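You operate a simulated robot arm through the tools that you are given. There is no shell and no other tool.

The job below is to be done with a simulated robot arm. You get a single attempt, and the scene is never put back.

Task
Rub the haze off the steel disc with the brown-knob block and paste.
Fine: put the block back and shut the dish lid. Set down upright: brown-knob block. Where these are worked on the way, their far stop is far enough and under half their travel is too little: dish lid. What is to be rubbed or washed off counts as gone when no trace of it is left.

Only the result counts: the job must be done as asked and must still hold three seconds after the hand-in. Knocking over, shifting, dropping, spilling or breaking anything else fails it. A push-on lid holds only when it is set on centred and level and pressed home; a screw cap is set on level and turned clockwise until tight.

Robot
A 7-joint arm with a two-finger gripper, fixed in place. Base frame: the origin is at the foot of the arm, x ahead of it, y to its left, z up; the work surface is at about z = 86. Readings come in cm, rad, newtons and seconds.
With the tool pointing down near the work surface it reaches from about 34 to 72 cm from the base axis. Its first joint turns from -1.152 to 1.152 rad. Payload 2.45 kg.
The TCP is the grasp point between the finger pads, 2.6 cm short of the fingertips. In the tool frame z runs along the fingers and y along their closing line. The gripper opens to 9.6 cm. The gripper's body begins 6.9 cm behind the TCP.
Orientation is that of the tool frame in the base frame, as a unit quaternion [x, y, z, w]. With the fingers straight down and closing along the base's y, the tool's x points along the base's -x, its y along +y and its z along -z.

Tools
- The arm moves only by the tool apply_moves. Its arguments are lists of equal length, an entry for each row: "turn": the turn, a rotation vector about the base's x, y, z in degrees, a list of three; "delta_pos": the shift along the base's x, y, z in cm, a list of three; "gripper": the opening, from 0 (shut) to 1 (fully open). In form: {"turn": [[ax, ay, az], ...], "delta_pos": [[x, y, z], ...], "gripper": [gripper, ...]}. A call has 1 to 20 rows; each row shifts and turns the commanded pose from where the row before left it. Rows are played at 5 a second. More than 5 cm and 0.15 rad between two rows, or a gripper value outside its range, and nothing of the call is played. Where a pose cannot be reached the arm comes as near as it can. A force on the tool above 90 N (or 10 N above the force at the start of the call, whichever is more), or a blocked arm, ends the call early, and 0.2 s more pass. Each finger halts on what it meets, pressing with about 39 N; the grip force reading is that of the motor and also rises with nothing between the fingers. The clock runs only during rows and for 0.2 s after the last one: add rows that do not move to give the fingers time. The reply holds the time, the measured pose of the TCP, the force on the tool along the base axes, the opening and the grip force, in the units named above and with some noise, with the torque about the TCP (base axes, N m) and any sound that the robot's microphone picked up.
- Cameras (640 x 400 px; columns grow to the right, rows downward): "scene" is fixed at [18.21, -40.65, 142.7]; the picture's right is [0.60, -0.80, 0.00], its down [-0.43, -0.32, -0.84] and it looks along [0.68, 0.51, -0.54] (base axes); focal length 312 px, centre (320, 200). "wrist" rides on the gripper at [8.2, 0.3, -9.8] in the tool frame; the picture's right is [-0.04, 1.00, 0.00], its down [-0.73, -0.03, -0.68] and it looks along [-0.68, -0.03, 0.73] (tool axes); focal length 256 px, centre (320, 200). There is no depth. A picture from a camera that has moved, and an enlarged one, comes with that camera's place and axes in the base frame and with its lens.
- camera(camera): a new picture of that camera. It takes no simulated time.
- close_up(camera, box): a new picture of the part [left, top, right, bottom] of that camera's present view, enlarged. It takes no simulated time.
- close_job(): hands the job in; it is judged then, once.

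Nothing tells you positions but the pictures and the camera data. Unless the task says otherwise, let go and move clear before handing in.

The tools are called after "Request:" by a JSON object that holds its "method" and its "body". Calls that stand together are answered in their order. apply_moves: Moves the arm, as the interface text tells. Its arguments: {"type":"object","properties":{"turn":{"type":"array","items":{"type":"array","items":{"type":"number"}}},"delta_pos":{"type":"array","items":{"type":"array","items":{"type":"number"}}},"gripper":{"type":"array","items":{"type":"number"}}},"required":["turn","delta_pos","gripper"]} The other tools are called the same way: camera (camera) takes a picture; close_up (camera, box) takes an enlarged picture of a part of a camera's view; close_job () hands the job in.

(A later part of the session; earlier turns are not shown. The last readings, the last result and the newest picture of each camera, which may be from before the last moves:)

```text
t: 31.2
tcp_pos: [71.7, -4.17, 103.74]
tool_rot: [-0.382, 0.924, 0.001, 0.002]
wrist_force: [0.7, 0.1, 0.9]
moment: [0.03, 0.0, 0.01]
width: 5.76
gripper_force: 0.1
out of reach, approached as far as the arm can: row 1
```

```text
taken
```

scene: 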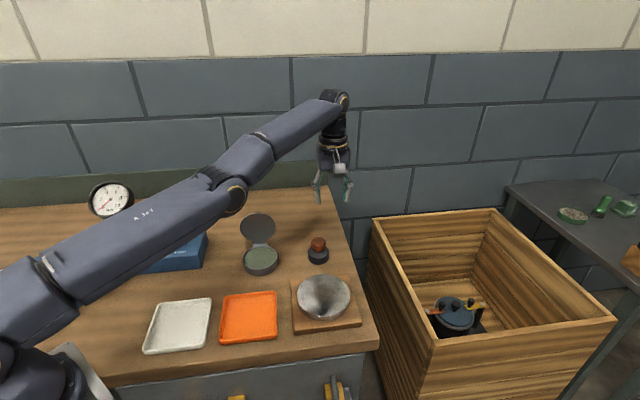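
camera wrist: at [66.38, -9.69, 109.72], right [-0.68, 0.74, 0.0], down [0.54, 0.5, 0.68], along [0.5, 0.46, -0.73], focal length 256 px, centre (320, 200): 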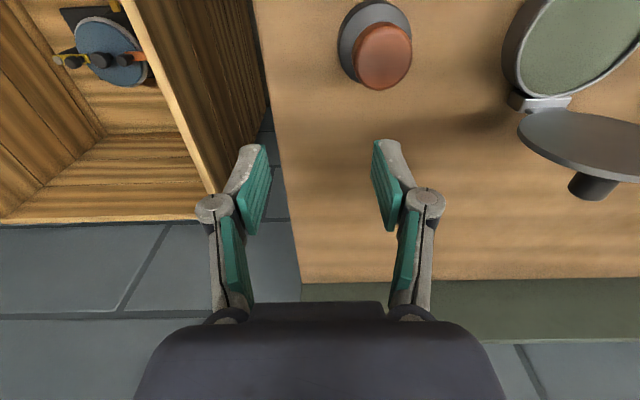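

The arm's elbow has flipped below the shoulder–wrist line, so it can't retract in this branch. I'll stretch outward to straighten it and then pull in and up, so it comes back elbow-up. The tool is high and clear here.

Request:
{"method": "apply_moves", "body": {"turn": [[0, 0, 0], [0, 0, 0], [0, 0, 0], [0, 0, 0], [0, 0, 0]], "delta_pos": [[2, 0, 2], [2, 0, 0], [2, 0, 0], [-1.5, 0, 0], [0, 0, 0]], "gripper": [0.6, 0.6, 0.6, 0.6, 0.6]}}

Request:
{"method": "camera", "body": {"camera": "scene"}}

```text
t: 32.4
tcp_pos: [71.22, -5.09, 105.64]
tool_rot: [-0.382, 0.924, 0.0, 0.0]
wrist_force: [0.2, -0.1, 0.0]
moment: [-0.01, -0.01, 0.02]
width: 5.77
gripper_force: 0.0
out of reach, approached as far as the arm can: row 1, 2, 3, 4
```

```text
taken
```

scene: 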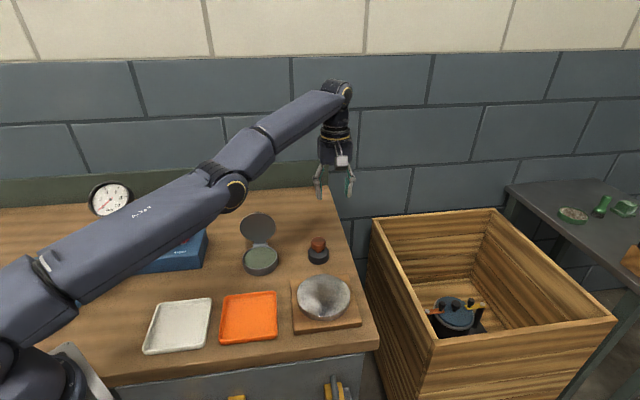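

The arm is effectively straight, and that singularity blocks quick retraction. I'll move mostly downward and sideways in small steps so the elbow can bend back up, staying clear of the block.

Request:
{"method": "apply_moves", "body": {"turn": [[0, 0, 0], [0, 0, 0], [0, 0, 0], [0, 0, 0], [0, 0, 0], [0, 0, 0], [0, 0, 0], [0, 0, 0]], "delta_pos": [[0, 0.5, -0.6], [0, 0.5, -0.6], [0, 0.5, -0.6], [0, 0.5, -0.6], [0, 0.5, -0.6], [0, 0.5, -0.6], [-0.1, 0.5, -0.6], [-0.1, 0.5, -0.6]], "gripper": [0.6, 0.6, 0.6, 0.6, 0.6, 0.6, 0.6, 0.6]}}

Request:
{"method": "camera", "body": {"camera": "scene"}}

```text
t: 34.2
tcp_pos: [72.28, -1.04, 101.49]
tool_rot: [-0.383, 0.924, 0.0, 0.001]
wrist_force: [1.0, 0.0, 0.0]
moment: [0.01, 0.01, 0.03]
width: 5.77
gripper_force: 0.1
out of reach, approached as far as the arm can: row 2, 6, 8
```

```text
taken
```

scene: 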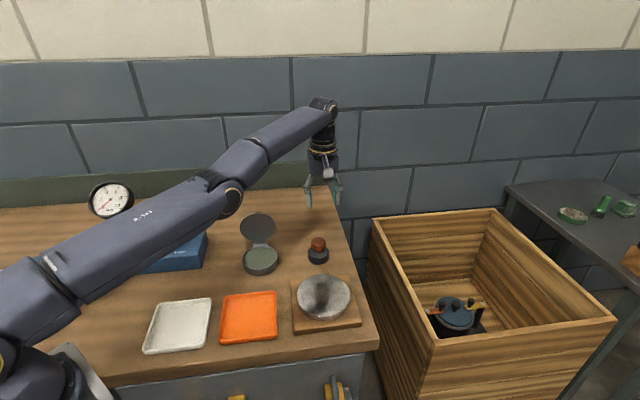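

I'll use the wrist to help. Pitching the tool about +y while the wrist stays roughly in place should drive the elbow back to the upper branch.

Request:
{"method": "apply_moves", "body": {"turn": [[0, 8, 0], [0, 8, 0], [0, 8, 0], [0, 8, 0], [0, 0, 0]], "delta_pos": [[-3.2, 0, 0.22], [-3.14, 0, 0.67], [-3.02, 0, 1.1], [-2.83, 0, 1.5], [0, 0, 0]], "gripper": [0.6, 0.6, 0.6, 0.6, 0.6]}}

Request:
{"method": "camera", "body": {"camera": "scene"}}

```text
t: 35.4
tcp_pos: [62.26, -2.93, 104.5]
tool_rot: [-0.372, 0.9, 0.087, -0.212]
wrist_force: [0.0, -0.1, -0.2]
moment: [0.0, 0.03, -0.02]
width: 5.76
gripper_force: 0.1
out of reach, approached as far as the arm can: row 2, 3, 4
```

```text
taken
```

scene: 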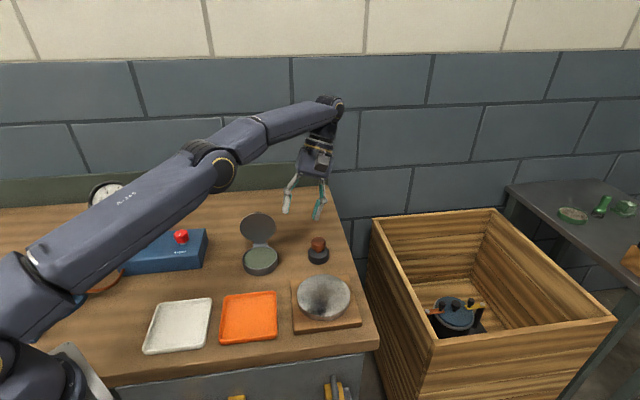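

The elbow is rising. I'll test gentle inward moves now.

Request:
{"method": "apply_moves", "body": {"turn": [[0, 0, 0], [0, 0, 0], [0, 0, 0], [0, 0, 0], [0, 0, 0], [0, 0, 0]], "delta_pos": [[-0.7, 0, 0], [-0.7, 0, 0], [-0.7, 0, 0], [-0.7, 0, 0], [-0.7, 0, 0], [0, 0, 0]], "gripper": [0.6, 0.6, 0.6, 0.6, 0.6, 0.6]}}

Request:
{"method": "camera", "body": {"camera": "scene"}}

```text
t: 36.8
tcp_pos: [58.8, -3.13, 104.37]
tool_rot: [-0.372, 0.9, 0.088, -0.211]
wrist_force: [0.8, -0.9, 0.1]
moment: [0.0, 0.01, -0.01]
width: 5.78
gripper_force: 0.0
```

```text
taken
```

scene: 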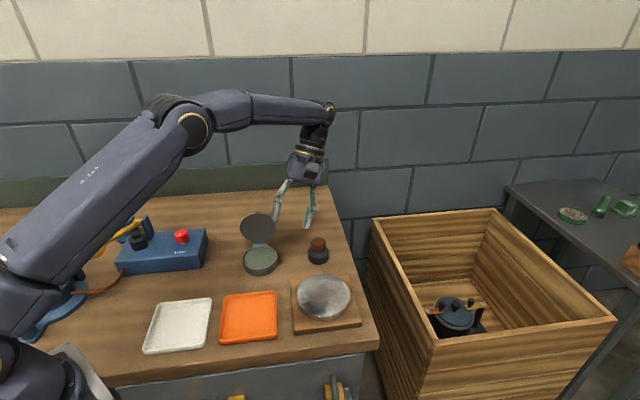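

Recovered: the arm is elbow-up again. I'll bring the tool back to vertical over the block, keeping clear of the reach limit.

Request:
{"method": "apply_moves", "body": {"turn": [[0, -6.61, 0], [0, -6.61, 0], [0, -6.61, 0], [0, -6.61, 0], [0, 0, 0]], "delta_pos": [[2.0, -0.18, -1.0], [2.0, -0.18, -1.0], [2.0, -0.18, -1.0], [2.0, -0.18, -1.0], [0, 0, 0]], "gripper": [0.6, 0.6, 0.6, 0.6, 0.6]}}

Request:
{"method": "camera", "body": {"camera": "wrist"}}

Request:
{"method": "close_up", "body": {"camera": "scene", "box": [270, 190, 366, 290]}}

```text
t: 38.0
tcp_pos: [66.68, -3.97, 100.44]
tool_rot: [-0.382, 0.924, 0.0, 0.0]
wrist_force: [-0.6, -0.2, 0.1]
moment: [-0.02, -0.01, -0.01]
width: 5.76
gripper_force: 0.0
```

```text
taken
camera wrist: at [60.69, -9.32, 110.22], right [-0.68, 0.74, 0.0], down [0.54, 0.5, 0.68], along [0.5, 0.46, -0.73], focal length 256 px, centre (320, 200)
```

wrist: 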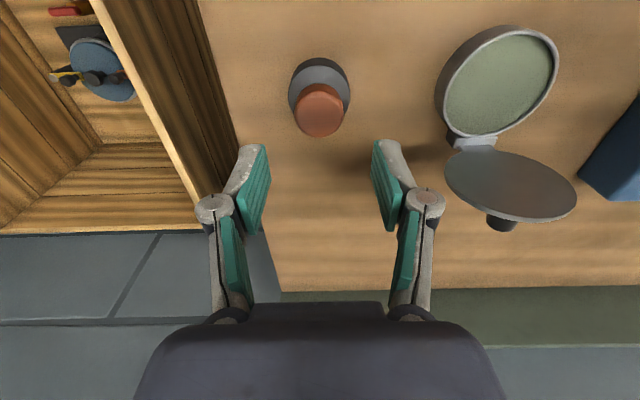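

```text
4.00 times, centred on (318, 240) of scene
camera zoom: at [18.21, -40.65, 142.7], right [0.6, -0.8, 0.0], down [-0.43, -0.32, -0.84], along [0.68, 0.51, -0.54], focal length 1249 px, centre (328, 40)
```

zoom: 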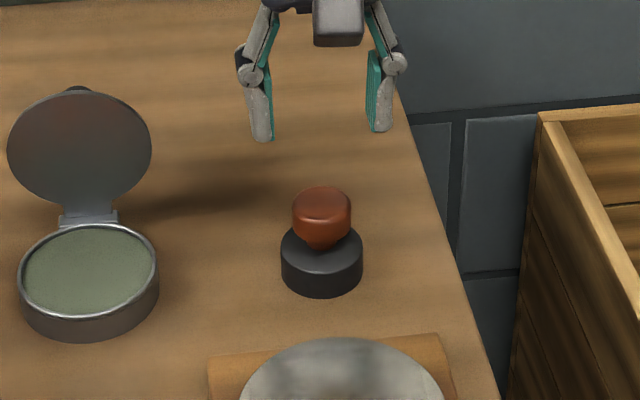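

Request:
{"method": "apply_moves", "body": {"turn": [[0, 0, 0], [0, 0, 0], [0, 0, 0], [0, 0, 0], [0, 0, 0], [0, 0, 0]], "delta_pos": [[-0.12, -0.06, -2], [0, 0, -2], [0, 0, -2], [0, 0, -1.5], [0, 0, -1.1], [0, 0, 0]], "gripper": [0.6, 0.6, 0.6, 0.6, 0.6, 0.6]}}

Request:
{"method": "camera", "body": {"camera": "wrist"}}

Request:
{"method": "close_up", "body": {"camera": "scene", "box": [270, 190, 366, 290]}}

```text
t: 39.4
tcp_pos: [66.61, -4.02, 91.72]
tool_rot: [-0.382, 0.924, 0.0, 0.001]
wrist_force: [0.1, -0.3, 1.2]
moment: [-0.01, 0.0, 0.01]
width: 5.76
gripper_force: 0.0
```

```text
taken
camera wrist: at [60.52, -9.4, 101.59], right [-0.68, 0.74, 0.0], down [0.54, 0.5, 0.68], along [0.5, 0.46, -0.73], focal length 256 px, centre (320, 200)
```

wrist: 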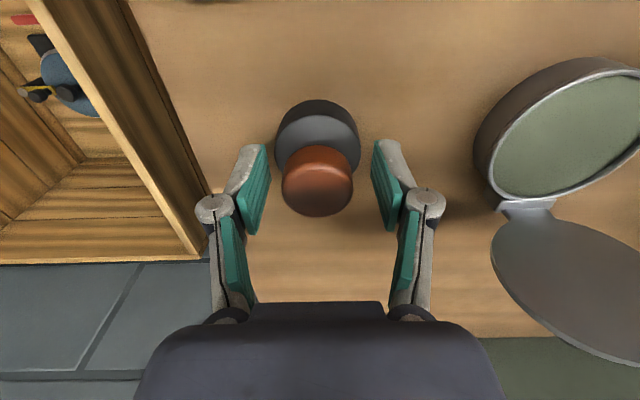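

```text
4.00 times, centred on (318, 240) of scene
camera zoom: at [18.21, -40.65, 142.7], right [0.6, -0.8, 0.0], down [-0.43, -0.32, -0.84], along [0.68, 0.51, -0.54], focal length 1249 px, centre (328, 40)
```

zoom: 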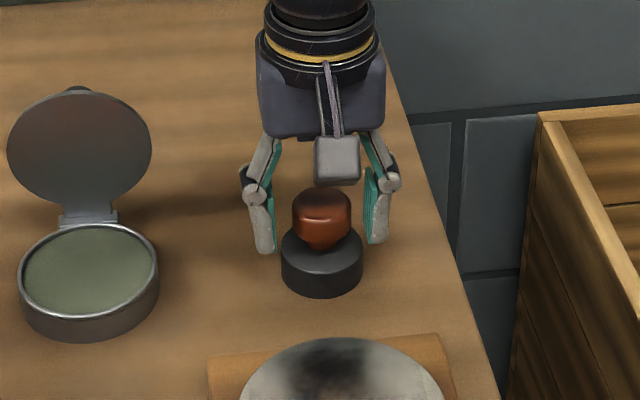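

Request:
{"method": "apply_moves", "body": {"turn": [[0, 0, 0], [0, 0, 0], [0, 0, 0], [0, 0, 0], [0, 0, 0], [0, 0, 0]], "delta_pos": [[0.2, 0.04, 0], [0, 0, 0], [0, 0, 0], [0, 0, 0], [0, 0, 0], [0, 0, 0]], "gripper": [0.6, 0.5, 0.42, 0.36, 0.3, 0.25]}}

Request:
{"method": "close_up", "body": {"camera": "wrist", "box": [200, 70, 440, 240]}}

Request:
{"method": "close_up", "body": {"camera": "scene", "box": [290, 210, 346, 270]}}

```text
t: 40.8
tcp_pos: [66.63, -3.96, 91.77]
tool_rot: [-0.382, 0.924, 0.001, 0.0]
wrist_force: [0.8, -1.4, 1.9]
moment: [-0.02, -0.03, 0.02]
width: 3.66
gripper_force: 39.2
```

```text
2.35 times, centred on (320, 155) of wrist
camera zoom: at [60.66, -9.33, 101.64], right [-0.68, 0.74, 0.0], down [0.54, 0.5, 0.68], along [0.5, 0.46, -0.73], focal length 602 px, centre (320, 306)
```

zoom: 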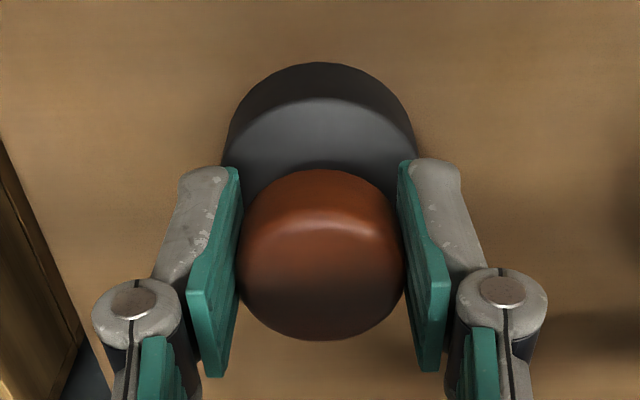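

```text
6.67 times, centred on (318, 240) of scene
camera zoom: at [18.21, -40.66, 142.7], right [0.6, -0.8, 0.0], down [-0.43, -0.32, -0.84], along [0.68, 0.51, -0.54], focal length 2081 px, centre (333, -67)
```

zoom: 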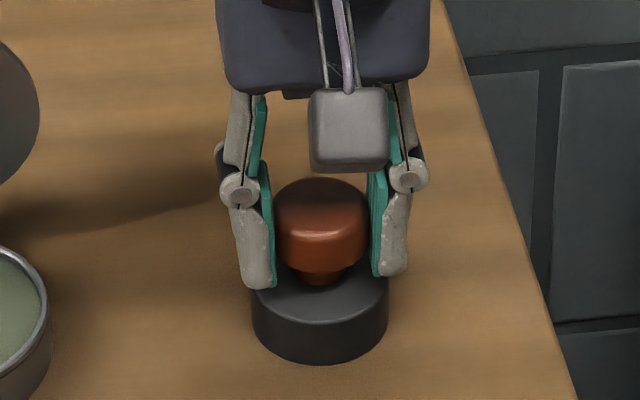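

The block is gripped at 3.66 cm. I'll remember this spot, TCP (66.63, -3.96, 91.77), for putting it back. Next I lift it.

Request:
{"method": "apply_moves", "body": {"turn": [[0, 0, 0], [0, 0, 0], [0, 0, 0], [0, 0, 0], [0, 0, 0]], "delta_pos": [[0, 0, 0.5], [0, 0, 1], [0, 0, 2], [0, 0, 3], [0, 0, 0]], "gripper": [0.2, 0.15, 0.15, 0.15, 0.15]}}

Request:
{"method": "close_up", "body": {"camera": "scene", "box": [220, 170, 380, 290]}}

```text
t: 42.0
tcp_pos: [66.96, -4.05, 98.38]
tool_rot: [-0.382, 0.924, 0.0, -0.001]
wrist_force: [-0.3, 0.7, -2.1]
moment: [0.0, 0.03, 0.01]
width: 3.65
gripper_force: 39.4
```

```text
3.33 times, centred on (300, 230) of scene
camera zoom: at [18.22, -40.65, 142.7], right [0.6, -0.8, 0.0], down [-0.43, -0.32, -0.84], along [0.68, 0.51, -0.54], focal length 1041 px, centre (387, 100)
```

zoom: 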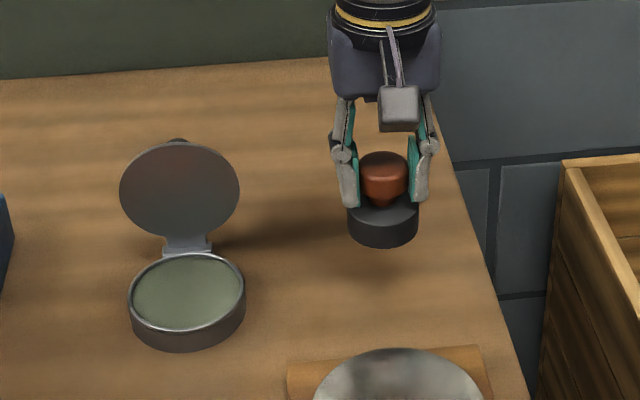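

Request:
{"method": "apply_moves", "body": {"turn": [[0, 0, 0], [0, 0, 0], [0, 0, 0], [0, 0, 0], [0, 0, 0], [0, 0, 0]], "delta_pos": [[-2.15, 2.11, 0], [-2.15, 2.11, 0], [-2.15, 2.11, 0], [-2.15, 2.11, 0], [-2.15, 2.11, 0], [0, 0, 0]], "gripper": [0.15, 0.15, 0.15, 0.15, 0.15, 0.15]}}

Request:
{"method": "camera", "body": {"camera": "wrist"}}

Request:
{"method": "close_up", "body": {"camera": "scene", "box": [200, 170, 320, 290]}}

```text
t: 43.4
tcp_pos: [55.81, 6.72, 98.43]
tool_rot: [-0.383, 0.924, 0.0, 0.0]
wrist_force: [-0.3, 0.0, -3.4]
moment: [-0.01, 0.04, 0.02]
width: 3.67
gripper_force: 39.1
```

```text
taken
camera wrist: at [49.83, 1.26, 108.17], right [-0.68, 0.74, 0.0], down [0.54, 0.5, 0.68], along [0.5, 0.46, -0.73], focal length 256 px, centre (320, 200)
```

wrist: 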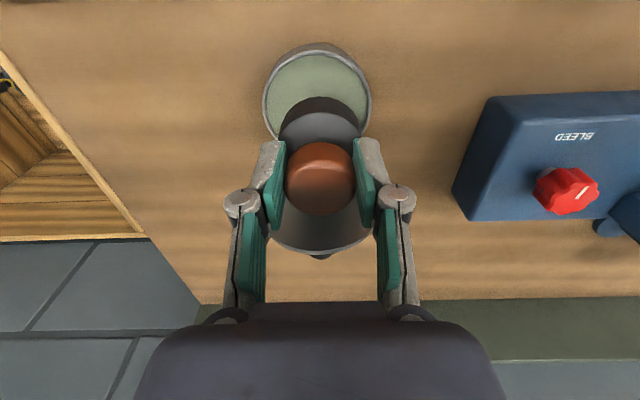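

```text
3.33 times, centred on (260, 230) of scene
camera zoom: at [18.22, -40.65, 142.7], right [0.6, -0.8, 0.0], down [-0.43, -0.32, -0.84], along [0.68, 0.51, -0.54], focal length 1041 px, centre (520, 100)
```

zoom: 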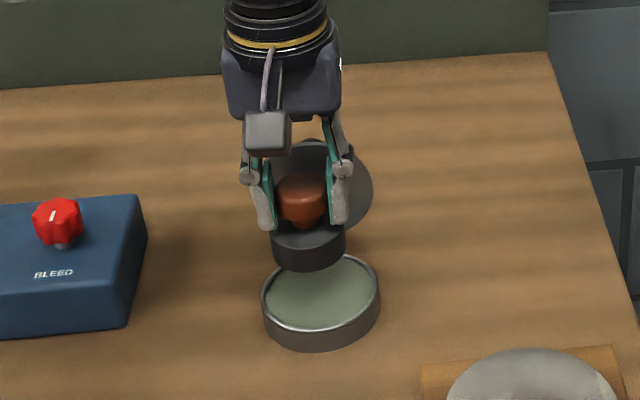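

I'm over the dish. I'll fine-centre and go down to the rim, then continue slowly while watching the force.

Request:
{"method": "apply_moves", "body": {"turn": [[0, 0, 0], [0, 0, 0], [0, 0, 0], [0, 0, 0]], "delta_pos": [[0.14, -0.32, -1.5], [0, 0, -1.5], [0, 0, -1.2], [0, 0, 0]], "gripper": [0.15, 0.15, 0.15, 0.15]}}

Request:
{"method": "camera", "body": {"camera": "wrist"}}

Request:
{"method": "close_up", "body": {"camera": "scene", "box": [220, 200, 300, 290]}}

```text
t: 44.4
tcp_pos: [55.98, 6.41, 93.98]
tool_rot: [-0.381, 0.924, 0.0, -0.001]
wrist_force: [-0.4, -0.2, -2.1]
moment: [-0.01, 0.03, 0.03]
width: 3.66
gripper_force: 39.0
```

```text
taken
camera wrist: at [50.03, 0.96, 103.84], right [-0.68, 0.74, 0.0], down [0.54, 0.5, 0.68], along [0.5, 0.46, -0.73], focal length 256 px, centre (320, 200)
```

wrist: 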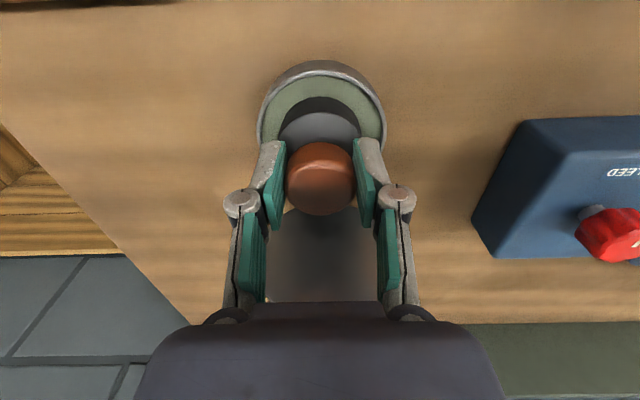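

```text
4.44 times, centred on (260, 245) of scene
camera zoom: at [18.22, -40.65, 142.7], right [0.6, -0.8, 0.0], down [-0.43, -0.32, -0.84], along [0.68, 0.51, -0.54], focal length 1388 px, centre (587, 0)
```

zoom: 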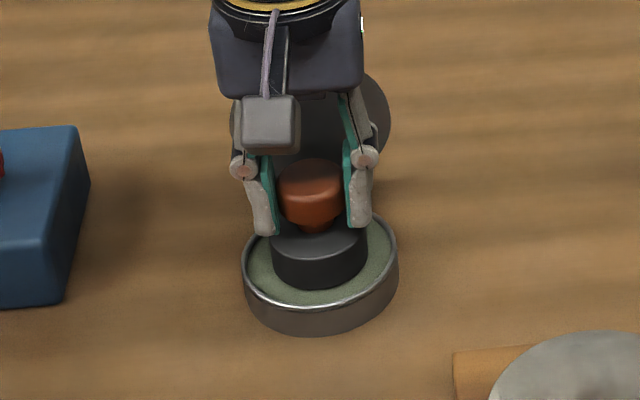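

Request:
{"method": "apply_moves", "body": {"turn": [[0, 0, 0], [0, 0, 0], [0, 0, 0]], "delta_pos": [[0, 0, -0.3], [0, 0, -0.3], [0, 0, 0]], "gripper": [0.15, 0.15, 0.15]}}

```text
t: 45.2
tcp_pos: [56.15, 6.39, 93.58]
tool_rot: [-0.382, 0.924, 0.0, 0.001]
wrist_force: [-7.6, 0.4, 21.0]
moment: [0.06, 0.15, 0.04]
width: 3.66
gripper_force: 39.5
```

Request:
{"method": "close_up", "body": {"camera": "scene", "box": [230, 215, 290, 285]}}

Request:
{"method": "close_up", "body": {"camera": "wrist", "box": [200, 40, 440, 220]}}

```text
5.71 times, centred on (260, 250) of scene
camera zoom: at [18.15, -40.66, 142.71], right [0.6, -0.8, 0.0], down [-0.43, -0.32, -0.84], along [0.68, 0.51, -0.54], focal length 1784 px, centre (663, -86)
```

zoom: 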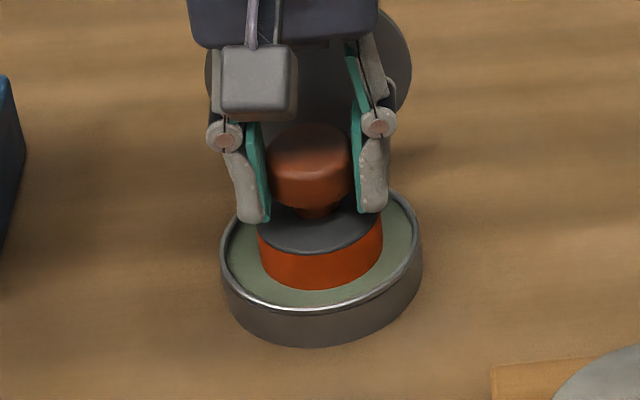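

```text
2.22 times, centred on (320, 130) of wrist
camera zoom: at [50.04, 0.98, 103.46], right [-0.68, 0.74, 0.0], down [0.54, 0.5, 0.68], along [0.5, 0.46, -0.73], focal length 569 px, centre (320, 356)
```

zoom: 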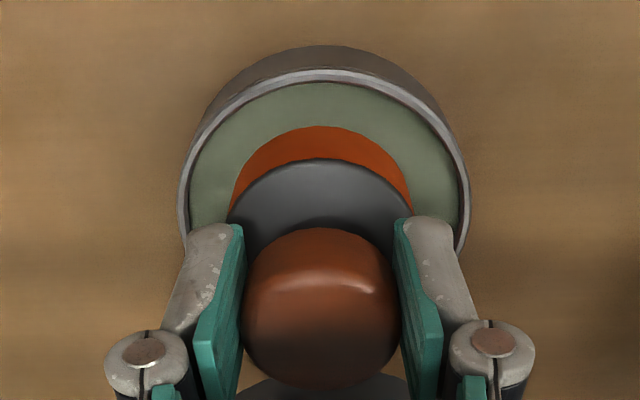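

The block's side has turned orange, so it has picked up paste. I'll lift and carry it over the disc.

Request:
{"method": "apply_moves", "body": {"turn": [[0, 0, 0], [0, 0, 0], [0, 0, 0], [0, 0, 0], [0, 0, 0], [0, 0, 0], [0, 0, 0], [0, 0, 0], [0, 0, 0], [0, 0, 0]], "delta_pos": [[0, 0, 1], [0, 0, 2], [0, 0, 2.5], [0, -3.3, 0], [-0.1, -3.3, 0], [-0.1, -3.3, 0], [-0.1, -3.3, 0], [-0.1, -3.3, 0], [-0.1, -3.3, 0], [0, 0, 0]], "gripper": [0.15, 0.15, 0.15, 0.15, 0.15, 0.15, 0.15, 0.15, 0.15, 0.15]}}

Request:
{"method": "camera", "body": {"camera": "wrist"}}

Request:
{"method": "close_up", "body": {"camera": "scene", "box": [230, 200, 390, 340]}}

```text
t: 47.4
tcp_pos: [55.38, -13.32, 99.21]
tool_rot: [-0.382, 0.924, -0.001, 0.0]
wrist_force: [-0.1, 0.3, -3.4]
moment: [0.01, -0.01, -0.01]
width: 3.65
gripper_force: 39.4
```

```text
taken
camera wrist: at [49.54, -18.81, 109.01], right [-0.68, 0.73, 0.0], down [0.54, 0.5, 0.68], along [0.5, 0.46, -0.73], focal length 256 px, centre (320, 200)
```

wrist: 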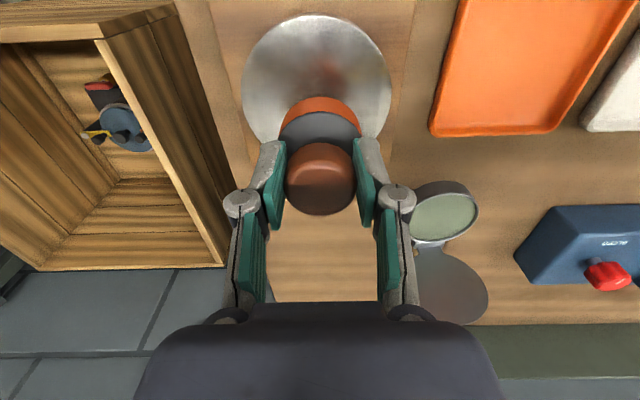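

```text
2.86 times, centred on (310, 270) of scene
camera zoom: at [18.22, -40.66, 142.7], right [0.6, -0.8, 0.0], down [-0.43, -0.32, -0.84], along [0.68, 0.51, -0.54], focal length 892 px, centre (349, 0)
```

zoom: 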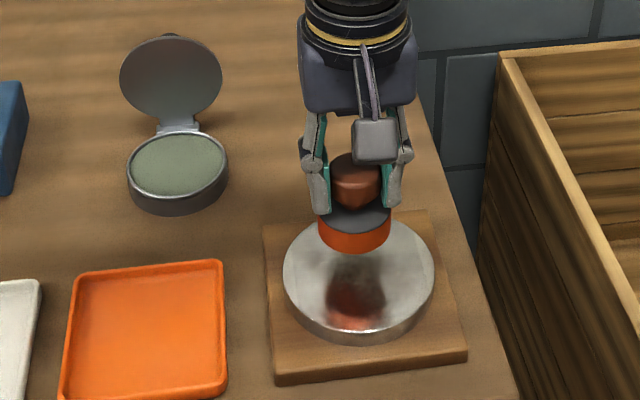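

Request:
{"method": "apply_moves", "body": {"turn": [[0, 0, 0], [0, 0, 0], [0, 0, 0], [0, 0, 0]], "delta_pos": [[0, -0.35, -1.5], [0, 0, -1.5], [0, 0, -0.7], [0, 0, 0]], "gripper": [0.15, 0.15, 0.15, 0.15]}}

Request:
{"method": "close_up", "body": {"camera": "scene", "box": [270, 230, 380, 340]}}

```text
t: 48.4
tcp_pos: [55.82, -13.96, 95.36]
tool_rot: [-0.382, 0.924, 0.0, -0.001]
wrist_force: [-0.2, -0.7, -3.2]
moment: [-0.02, 0.03, 0.03]
width: 3.66
gripper_force: 39.0
```

```text
3.64 times, centred on (325, 285) of scene
camera zoom: at [18.22, -40.65, 142.7], right [0.6, -0.8, 0.0], down [-0.43, -0.32, -0.84], along [0.68, 0.51, -0.54], focal length 1135 px, centre (302, -109)
```

zoom: 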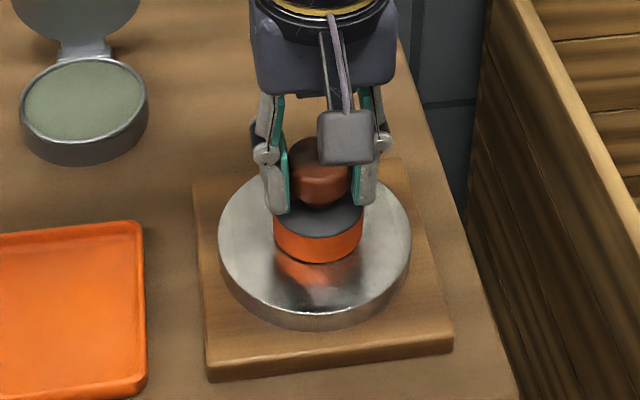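

Request:
{"method": "apply_moves", "body": {"turn": [[0, 0, 0], [0, 0, 0], [0, 0, 0]], "delta_pos": [[0, 0, -0.25], [0, 0, -0.2], [0, 0, 0]], "gripper": [0.15, 0.15, 0.15]}}

```text
t: 49.2
tcp_pos: [55.81, -13.87, 95.06]
tool_rot: [-0.381, 0.924, -0.002, 0.001]
wrist_force: [-4.8, -2.2, 22.1]
moment: [-0.01, 0.07, 0.04]
width: 3.64
gripper_force: 39.1
```

Contact is at about 22 N with the disc top near z = 89.3. I'll ease off slightly and begin with a small rubbing circle, watching whether anything shifts.

Request:
{"method": "apply_moves", "body": {"turn": [[0, 0, 0], [0, 0, 0], [0, 0, 0], [0, 0, 0], [0, 0, 0], [0, 0, 0], [0, 0, 0], [0, 0, 0], [0, 0, 0], [0, 0, 0], [0, 0, 0]], "delta_pos": [[0.75, 0, 0.04], [0.75, 0, 0], [-0.44, 1.06, 0], [-1.06, 0.44, 0], [-1.06, -0.44, 0], [-0.44, -1.06, 0], [0.44, -1.06, 0], [1.06, -0.44, 0], [1.06, 0.44, 0], [0.44, 1.06, 0], [0, 0, 0]], "gripper": [0.15, 0.15, 0.15, 0.15, 0.15, 0.15, 0.15, 0.15, 0.15, 0.15, 0.15]}}

Request:
{"method": "close_up", "body": {"camera": "scene", "box": [270, 230, 380, 340]}}

Request:
{"method": "camera", "body": {"camera": "wrist"}}

```text
t: 51.6
tcp_pos: [57.26, -13.62, 94.77]
tool_rot: [-0.382, 0.924, 0.001, -0.001]
wrist_force: [0.3, 0.1, -1.4]
moment: [-0.02, 0.04, 0.0]
width: 3.65
gripper_force: 39.0
```

```text
3.64 times, centred on (325, 285) of scene
camera zoom: at [18.22, -40.65, 142.7], right [0.6, -0.8, 0.0], down [-0.43, -0.32, -0.84], along [0.68, 0.51, -0.54], focal length 1135 px, centre (302, -109)
```

zoom: 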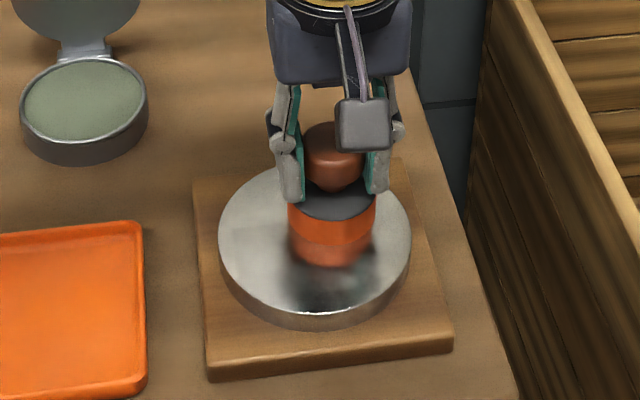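

```text
taken
camera wrist: at [51.35, -19.19, 104.61], right [-0.68, 0.74, 0.0], down [0.54, 0.5, 0.68], along [0.5, 0.46, -0.73], focal length 256 px, centre (320, 200)
```

wrist: 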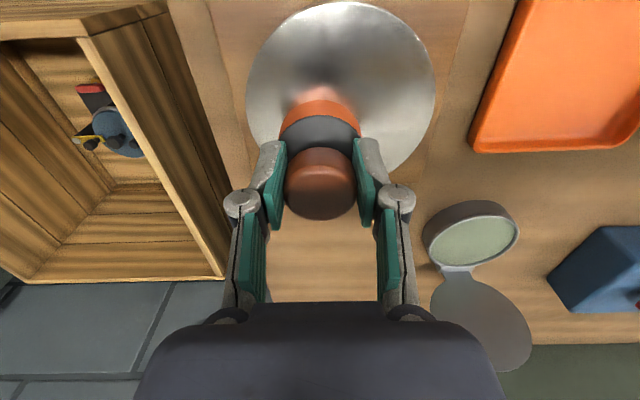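

The rubbing lost contact. I'll press down again a little at this spot.

Request:
{"method": "apply_moves", "body": {"turn": [[0, 0, 0], [0, 0, 0]], "delta_pos": [[0, 0, -0.12], [0, 0, 0]], "gripper": [0.15, 0.15]}}

```text
t: 52.2
tcp_pos: [57.4, -13.86, 94.84]
tool_rot: [-0.383, 0.924, 0.001, 0.001]
wrist_force: [-0.5, 1.3, 8.6]
moment: [-0.04, 0.29, -0.04]
width: 3.66
gripper_force: 39.0
```

Request:
{"method": "apply_moves", "body": {"turn": [[0, 0, 0], [0, 0, 0], [0, 0, 0], [0, 0, 0], [0, 0, 0]], "delta_pos": [[0, 0, -0.05], [-0.44, 1.06, 0], [-1.06, 0.44, 0], [-1.06, -0.44, 0], [-0.44, -1.06, 0]], "gripper": [0.15, 0.15, 0.15, 0.15, 0.15]}}

Request:
{"method": "close_up", "body": {"camera": "scene", "box": [270, 230, 380, 340]}}

```text
t: 53.4
tcp_pos: [54.26, -13.62, 94.82]
tool_rot: [-0.383, 0.924, 0.001, -0.001]
wrist_force: [1.1, 4.8, 9.8]
moment: [0.03, -0.05, 0.03]
width: 3.62
gripper_force: 39.0
```

```text
3.64 times, centred on (325, 285) of scene
camera zoom: at [18.2, -40.63, 142.71], right [0.6, -0.8, 0.0], down [-0.43, -0.32, -0.84], along [0.68, 0.51, -0.54], focal length 1135 px, centre (302, -109)
```

zoom: 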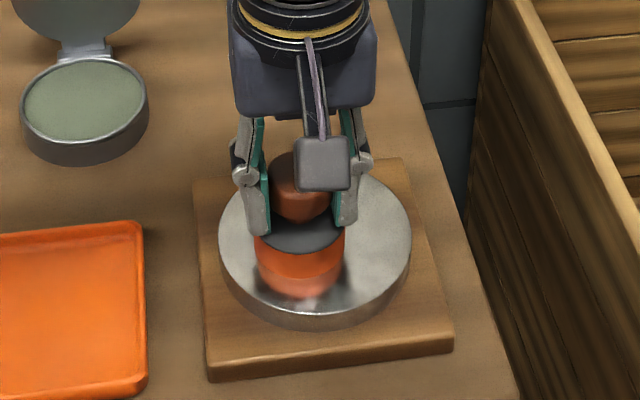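

Contact is steady at about 10 N and nothing is shifting. I'll finish the inner circle and then do a full outer circle.

Request:
{"method": "apply_moves", "body": {"turn": [[0, 0, 0], [0, 0, 0], [0, 0, 0], [0, 0, 0], [0, 0, 0], [0, 0, 0], [0, 0, 0], [0, 0, 0], [0, 0, 0], [0, 0, 0], [0, 0, 0], [0, 0, 0], [0, 0, 0], [0, 0, 0], [0, 0, 0], [0, 0, 0], [0, 0, 0], [0, 0, 0]], "delta_pos": [[0.44, -1.06, -0.02], [1.06, -0.44, 0], [1.06, 0.44, 0], [0.44, 1.06, 0], [0.75, 0, 0], [0.75, 0, 0], [-0.402, 1.5, 0], [-1.098, 1.098, 0], [-1.5, 0.402, 0], [-1.5, -0.402, 0], [-1.098, -1.098, 0], [-0.402, -1.5, 0], [0.402, -1.5, 0], [1.098, -1.098, 0], [1.5, -0.402, 0], [1.5, 0.402, 0], [1.098, 1.098, 0], [0.402, 1.5, 0]], "gripper": [0.15, 0.15, 0.15, 0.15, 0.15, 0.15, 0.15, 0.15, 0.15, 0.15, 0.15, 0.15, 0.15, 0.15, 0.15, 0.15, 0.15, 0.15]}}

Request:
{"method": "close_up", "body": {"camera": "scene", "box": [270, 230, 380, 340]}}

Request:
{"method": "camera", "body": {"camera": "wrist"}}

```text
t: 57.2
tcp_pos: [58.79, -13.64, 94.92]
tool_rot: [-0.383, 0.924, 0.0, -0.001]
wrist_force: [-0.1, 0.2, -3.4]
moment: [-0.03, 0.01, 0.02]
width: 3.62
gripper_force: 39.0
```

```text
3.64 times, centred on (325, 285) of scene
camera zoom: at [18.22, -40.66, 142.7], right [0.6, -0.8, 0.0], down [-0.43, -0.32, -0.84], along [0.68, 0.51, -0.54], focal length 1135 px, centre (302, -109)
```

zoom: 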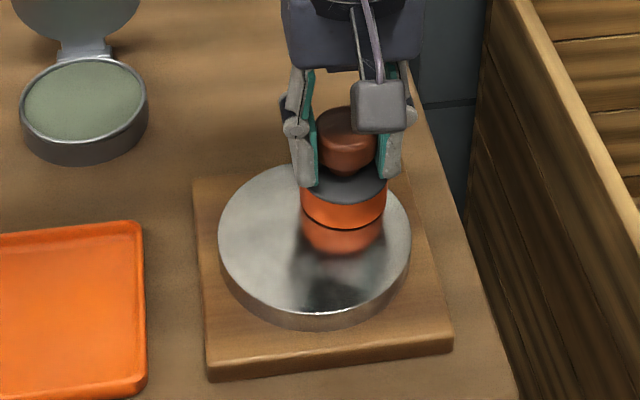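

```text
taken
camera wrist: at [52.73, -19.13, 104.69], right [-0.68, 0.73, 0.0], down [0.54, 0.5, 0.68], along [0.5, 0.46, -0.73], focal length 256 px, centre (320, 200)
```

wrist: 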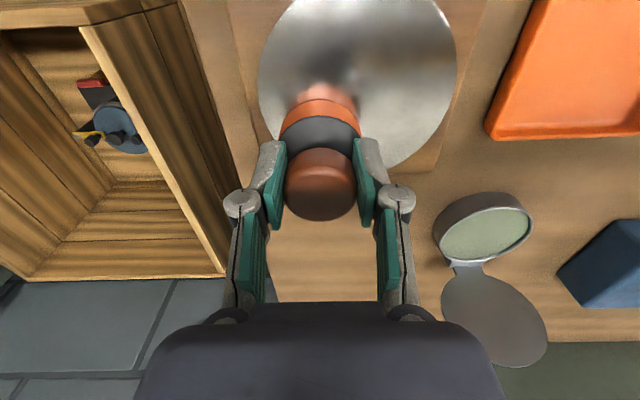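

Contact was lost again on the far side. I'll lift and take a clear look at the disc to see where haze is left.

Request:
{"method": "apply_moves", "body": {"turn": [[0, 0, 0], [0, 0, 0], [0, 0, 0], [0, 0, 0], [0, 0, 0]], "delta_pos": [[0, 0, 2], [0, 0, 3], [1.2, 2.5, 2], [1.2, 2.5, 2], [0, 0, 0]], "gripper": [0.15, 0.15, 0.15, 0.15, 0.15]}}

Request:
{"method": "camera", "body": {"camera": "wrist"}}

Request:
{"method": "close_up", "body": {"camera": "scene", "box": [280, 250, 370, 340]}}

```text
t: 58.4
tcp_pos: [61.31, -8.87, 103.82]
tool_rot: [-0.382, 0.924, 0.001, -0.001]
wrist_force: [0.6, -0.1, -3.2]
moment: [0.01, -0.01, 0.02]
width: 3.61
gripper_force: 38.9
```

```text
taken
camera wrist: at [55.28, -14.37, 113.74], right [-0.68, 0.74, 0.0], down [0.54, 0.5, 0.68], along [0.5, 0.46, -0.73], focal length 256 px, centre (320, 200)
```

wrist: 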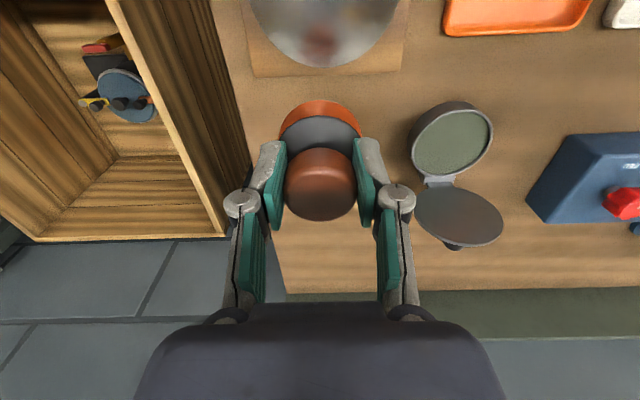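

```text
4.44 times, centred on (325, 295) of scene
camera zoom: at [18.22, -40.65, 142.7], right [0.6, -0.8, 0.0], down [-0.43, -0.32, -0.84], along [0.68, 0.51, -0.54], focal length 1388 px, centre (298, -222)
```

zoom: 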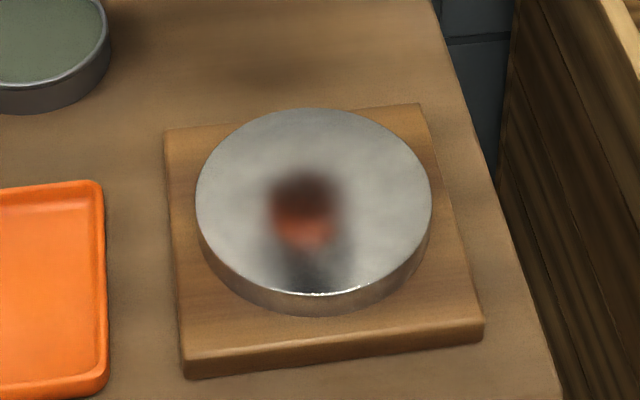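

The reflections get in the way, so I'll move the arm off toward the left and compare the disc with the first picture.

Request:
{"method": "apply_moves", "body": {"turn": [[0, 0, 0], [0, 0, 0], [0, 0, 0], [0, 0, 0], [0, 0, 0], [0, 0, 0]], "delta_pos": [[-1, 4, 1], [-2, 4, 1], [-2, 4, 1], [-2, 4, 1], [-2, 4, 1], [0, 0, 0]], "gripper": [0.15, 0.15, 0.15, 0.15, 0.15, 0.15]}}

Request:
{"method": "close_up", "body": {"camera": "scene", "box": [285, 265, 365, 325]}}

Request:
{"method": "camera", "body": {"camera": "scene"}}

```text
t: 59.8
tcp_pos: [52.24, 11.25, 109.01]
tool_rot: [-0.382, 0.924, 0.0, -0.001]
wrist_force: [-0.6, -0.3, -2.8]
moment: [0.02, 0.01, 0.02]
width: 3.62
gripper_force: 39.0
```

```text
6.67 times, centred on (325, 295) of scene
camera zoom: at [18.22, -40.65, 142.7], right [0.6, -0.8, 0.0], down [-0.43, -0.32, -0.84], along [0.68, 0.51, -0.54], focal length 2081 px, centre (287, -433)
```

zoom: 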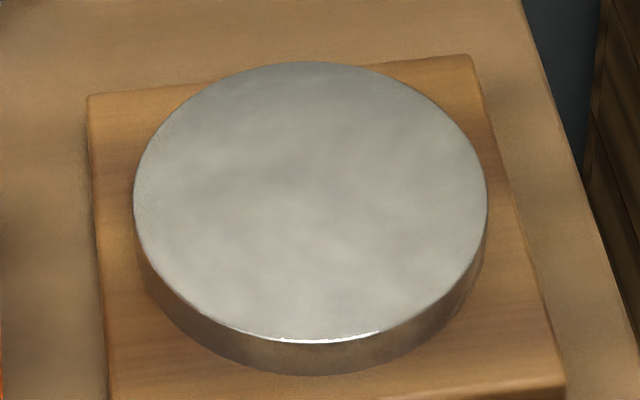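

```text
taken
```

scene: 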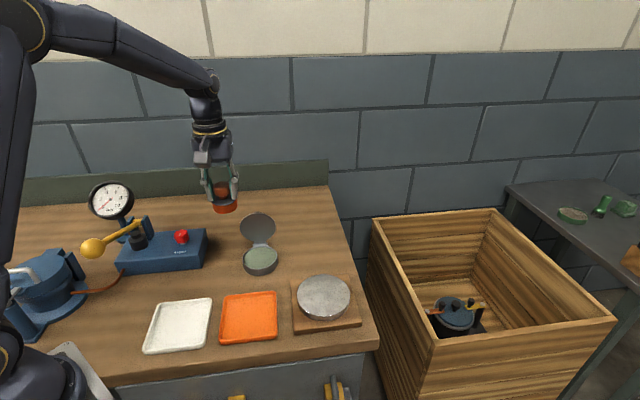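

Request:
{"method": "close_up", "body": {"camera": "scene", "box": [297, 270, 327, 300]}}

Request:
{"method": "close_up", "body": {"camera": "scene", "box": [322, 270, 352, 300]}}

Request:
{"method": "close_up", "body": {"camera": "scene", "box": [305, 290, 345, 320]}}

```text
13.33 times, centred on (312, 285) of scene
camera zoom: at [18.22, -40.65, 142.7], right [0.6, -0.8, 0.0], down [-0.43, -0.32, -0.84], along [0.68, 0.51, -0.54], focal length 4163 px, centre (427, -933)
```

zoom: 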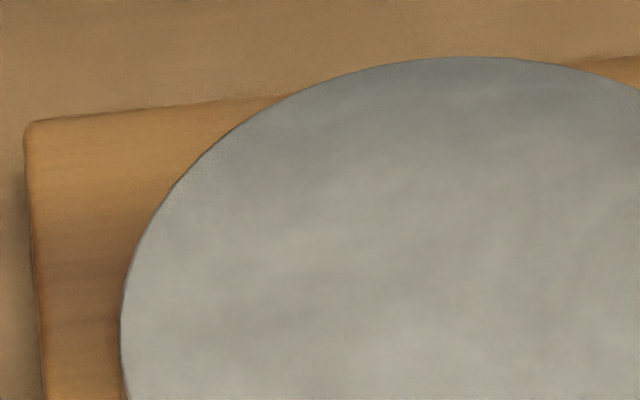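

```text
13.33 times, centred on (337, 285) of scene
camera zoom: at [18.22, -40.65, 142.7], right [0.6, -0.8, 0.0], down [-0.43, -0.32, -0.84], along [0.68, 0.51, -0.54], focal length 4163 px, centre (93, -933)
```

zoom: 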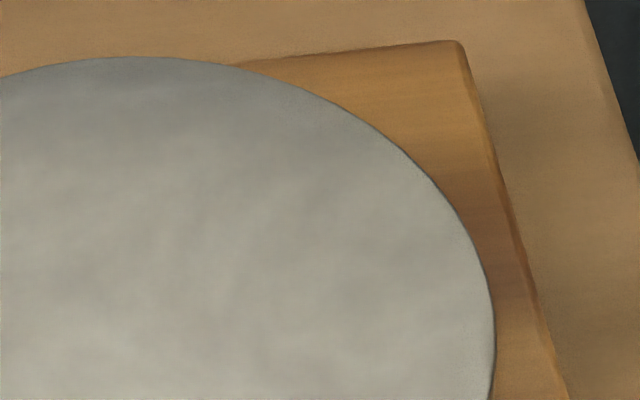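

```text
13.33 times, centred on (325, 305) of scene
camera zoom: at [18.22, -40.65, 142.7], right [0.6, -0.8, 0.0], down [-0.43, -0.32, -0.84], along [0.68, 0.51, -0.54], focal length 4163 px, centre (253, -1200)
```

zoom: 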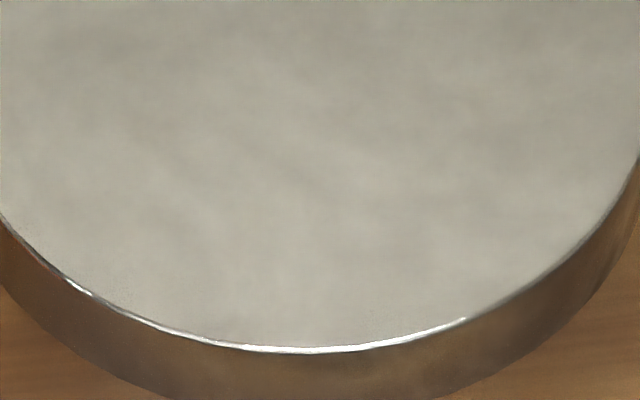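

Request:
{"method": "apply_moves", "body": {"turn": [[0, 0, 0], [0, 0, 0], [0, 0, 0], [0, 0, 0], [0, 0, 0], [0, 0, 0], [0, 0, 0]], "delta_pos": [[0.95, -3.79, 0], [0.95, -3.79, 0], [0.95, -3.79, 0], [0.95, -3.79, 0], [0.95, -3.79, 0], [0.95, -3.79, 0], [0, 0, 0]], "gripper": [0.15, 0.15, 0.15, 0.15, 0.15, 0.15, 0.15]}}

Request:
{"method": "camera", "body": {"camera": "wrist"}}

Request:
{"method": "close_up", "body": {"camera": "wrist", "box": [240, 0, 400, 100]}}

```text
t: 61.4
tcp_pos: [58.13, -11.41, 108.62]
tool_rot: [-0.383, 0.924, 0.0, 0.0]
wrist_force: [-0.1, 0.4, -2.1]
moment: [-0.04, -0.02, 0.0]
width: 3.64
gripper_force: 38.6
```

```text
taken
camera wrist: at [52.21, -16.86, 118.52], right [-0.68, 0.74, 0.0], down [0.54, 0.5, 0.68], along [0.5, 0.46, -0.73], focal length 256 px, centre (320, 200)
```

wrist: 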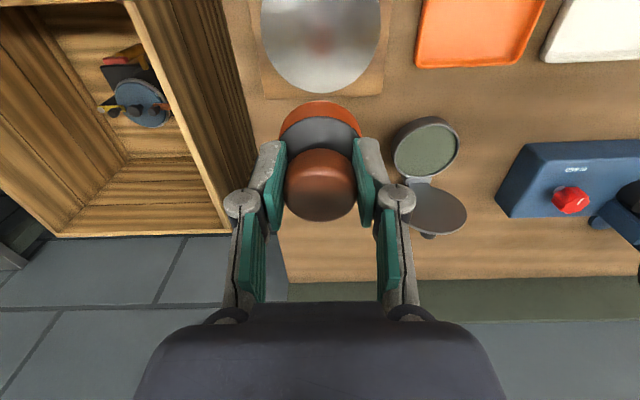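

```text
4.00 times, centred on (320, 50) of wrist
camera zoom: at [52.21, -16.86, 118.52], right [-0.68, 0.74, 0.0], down [0.54, 0.5, 0.68], along [0.5, 0.46, -0.73], focal length 1024 px, centre (320, 800)
```

zoom: 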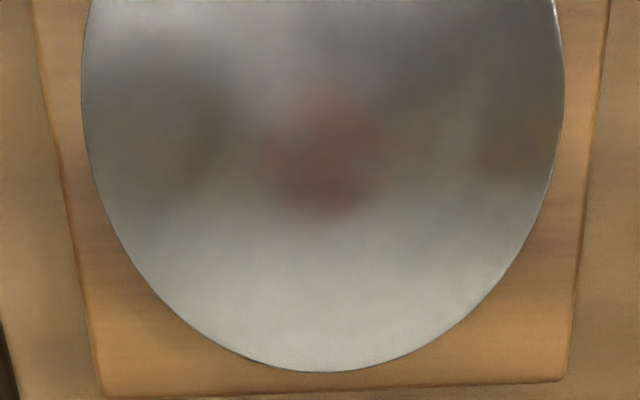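

I can't see an obvious patch, but contact was only partial before. I'll rub the whole face again properly, with frequent force checks, starting from the centre.

Request:
{"method": "apply_moves", "body": {"turn": [[0, 0, 0], [0, 0, 0], [0, 0, 0], [0, 0, 0], [0, 0, 0], [0, 0, 0]], "delta_pos": [[-1.25, -1.05, -4], [-1.25, -1.05, -4], [0, 0, -3], [0, 0, -2], [0, 0, -0.6], [0, 0, 0]], "gripper": [0.15, 0.15, 0.15, 0.15, 0.15, 0.15]}}

Request:
{"method": "apply_moves", "body": {"turn": [[0, 0, 0], [0, 0, 0]], "delta_pos": [[0, 0, -0.15], [0, 0, 0]], "gripper": [0.15, 0.15]}}

```text
t: 62.8
tcp_pos: [55.32, -13.32, 95.04]
tool_rot: [-0.382, 0.924, 0.0, 0.0]
wrist_force: [0.0, 0.1, -2.3]
moment: [0.0, 0.04, 0.01]
width: 3.65
gripper_force: 38.9
```

```text
t: 63.4
tcp_pos: [55.26, -13.36, 94.9]
tool_rot: [-0.383, 0.924, 0.001, -0.001]
wrist_force: [-0.6, -0.2, -3.0]
moment: [-0.05, 0.01, 0.02]
width: 3.64
gripper_force: 39.0
```

Request:
{"method": "apply_moves", "body": {"turn": [[0, 0, 0], [0, 0, 0]], "delta_pos": [[0.2, -0.15, -0.15], [0, 0, 0]], "gripper": [0.15, 0.15]}}

```text
t: 64.0
tcp_pos: [55.57, -13.62, 94.88]
tool_rot: [-0.383, 0.924, -0.001, -0.001]
wrist_force: [0.3, 0.2, -2.7]
moment: [-0.02, 0.02, -0.04]
width: 3.62
gripper_force: 39.2
```

Request:
{"method": "apply_moves", "body": {"turn": [[0, 0, 0], [0, 0, 0]], "delta_pos": [[0, 0, -0.1], [0, 0, 0]], "gripper": [0.15, 0.15]}}

```text
t: 64.6
tcp_pos: [55.51, -13.66, 94.72]
tool_rot: [-0.382, 0.924, 0.0, -0.001]
wrist_force: [-0.2, 0.2, -1.4]
moment: [-0.03, 0.0, 0.0]
width: 3.63
gripper_force: 38.5
```

Request:
{"method": "apply_moves", "body": {"turn": [[0, 0, 0], [0, 0, 0]], "delta_pos": [[0, 0, -0.1], [0, 0, 0]], "gripper": [0.15, 0.15]}}

Request:
{"method": "close_up", "body": {"camera": "scene", "box": [290, 230, 360, 330]}}

```text
t: 65.2
tcp_pos: [55.49, -13.56, 94.7]
tool_rot: [-0.383, 0.924, -0.001, 0.0]
wrist_force: [-4.5, 2.9, 18.2]
moment: [-0.1, 0.06, -0.07]
width: 3.64
gripper_force: 39.2
```

```text
4.00 times, centred on (325, 280) of scene
camera zoom: at [18.16, -40.63, 142.72], right [0.6, -0.8, 0.0], down [-0.43, -0.32, -0.84], along [0.68, 0.51, -0.54], focal length 1249 px, centre (300, -120)
```

zoom: 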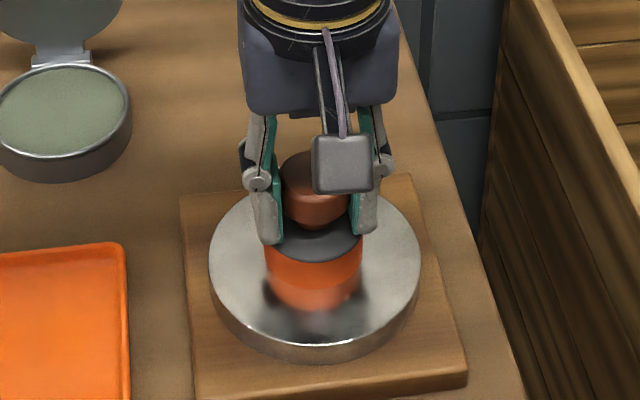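

Request:
{"method": "close_up", "body": {"camera": "scene", "box": [296, 270, 326, 320]}}

Request:
{"method": "close_up", "body": {"camera": "scene", "box": [325, 270, 355, 320]}}

```text
8.00 times, centred on (311, 295) of scene
camera zoom: at [18.16, -40.63, 142.72], right [0.6, -0.8, 0.0], down [-0.43, -0.32, -0.84], along [0.68, 0.51, -0.54], focal length 2498 px, centre (392, -560)
```

zoom: 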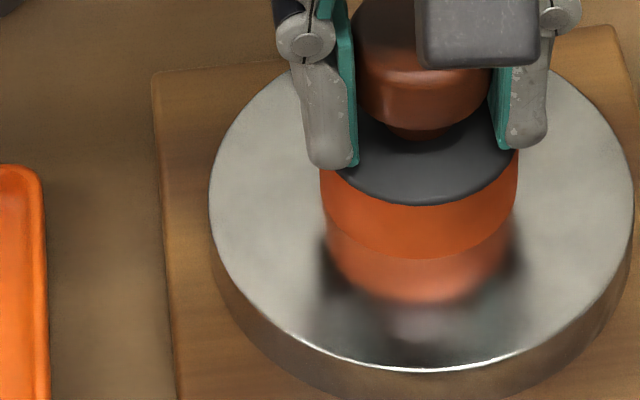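

```text
8.00 times, centred on (340, 295) of scene
camera zoom: at [18.16, -40.63, 142.72], right [0.6, -0.8, 0.0], down [-0.43, -0.32, -0.84], along [0.68, 0.51, -0.54], focal length 2498 px, centre (160, -560)
```

zoom: 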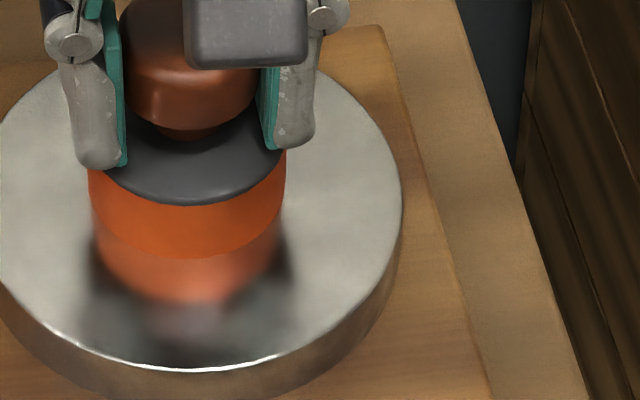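

Good contact. Rubbing the inner circle again.

Request:
{"method": "apply_moves", "body": {"turn": [[0, 0, 0], [0, 0, 0], [0, 0, 0], [0, 0, 0], [0, 0, 0], [0, 0, 0]], "delta_pos": [[0.8, 0, 0], [0.8, 0, 0], [-0.44, 1.06, 0], [-1.06, 0.44, 0], [-1.06, -0.44, 0], [-0.44, -1.06, 0]], "gripper": [0.15, 0.15, 0.15, 0.15, 0.15, 0.15]}}

Request:
{"method": "apply_moves", "body": {"turn": [[0, 0, 0], [0, 0, 0], [0, 0, 0], [0, 0, 0]], "delta_pos": [[0.44, -1.06, 0], [1.06, -0.44, 0], [1.06, 0.44, 0], [0.44, 1.06, 0]], "gripper": [0.15, 0.15, 0.15, 0.15]}}

```text
t: 66.6
tcp_pos: [53.97, -13.54, 94.6]
tool_rot: [-0.382, 0.924, 0.002, -0.002]
wrist_force: [-0.3, 0.1, -2.7]
moment: [0.0, 0.04, -0.01]
width: 3.63
gripper_force: 38.8
```

```text
t: 67.6
tcp_pos: [57.14, -13.53, 94.61]
tool_rot: [-0.382, 0.924, 0.0, 0.0]
wrist_force: [0.4, -0.7, -3.2]
moment: [0.0, 0.01, -0.01]
width: 3.65
gripper_force: 38.6
```

The block creeps up in the grip under load. I'll press down until the fingertips sit on the top of its base, so the force goes straight through instead of relying on friction.

Request:
{"method": "apply_moves", "body": {"turn": [[0, 0, 0], [0, 0, 0], [0, 0, 0], [0, 0, 0], [0, 0, 0], [0, 0, 0], [0, 0, 0]], "delta_pos": [[-0.8, 0, 0], [-0.8, 0, 0], [0, 0, -0.1], [0, 0, -0.05], [0, 0, -0.05], [0, 0, -0.05], [0, 0, 0]], "gripper": [0.15, 0.15, 0.15, 0.15, 0.15, 0.15, 0.15]}}

Request:
{"method": "close_up", "body": {"camera": "scene", "box": [296, 240, 346, 300]}}

```text
t: 69.2
tcp_pos: [55.63, -13.65, 94.48]
tool_rot: [-0.382, 0.924, -0.001, 0.002]
wrist_force: [6.3, 0.0, 21.1]
moment: [0.11, -0.22, -0.03]
width: 3.63
gripper_force: 39.2
```

```text
6.67 times, centred on (321, 270) of scene
camera zoom: at [18.19, -40.65, 142.71], right [0.6, -0.8, 0.0], down [-0.43, -0.32, -0.84], along [0.68, 0.51, -0.54], focal length 2081 px, centre (313, -267)
```

zoom: 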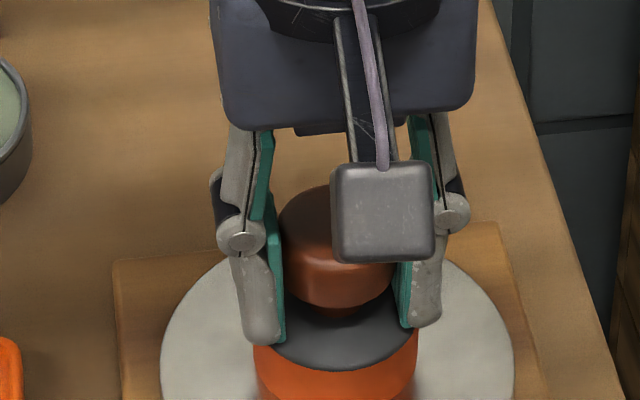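

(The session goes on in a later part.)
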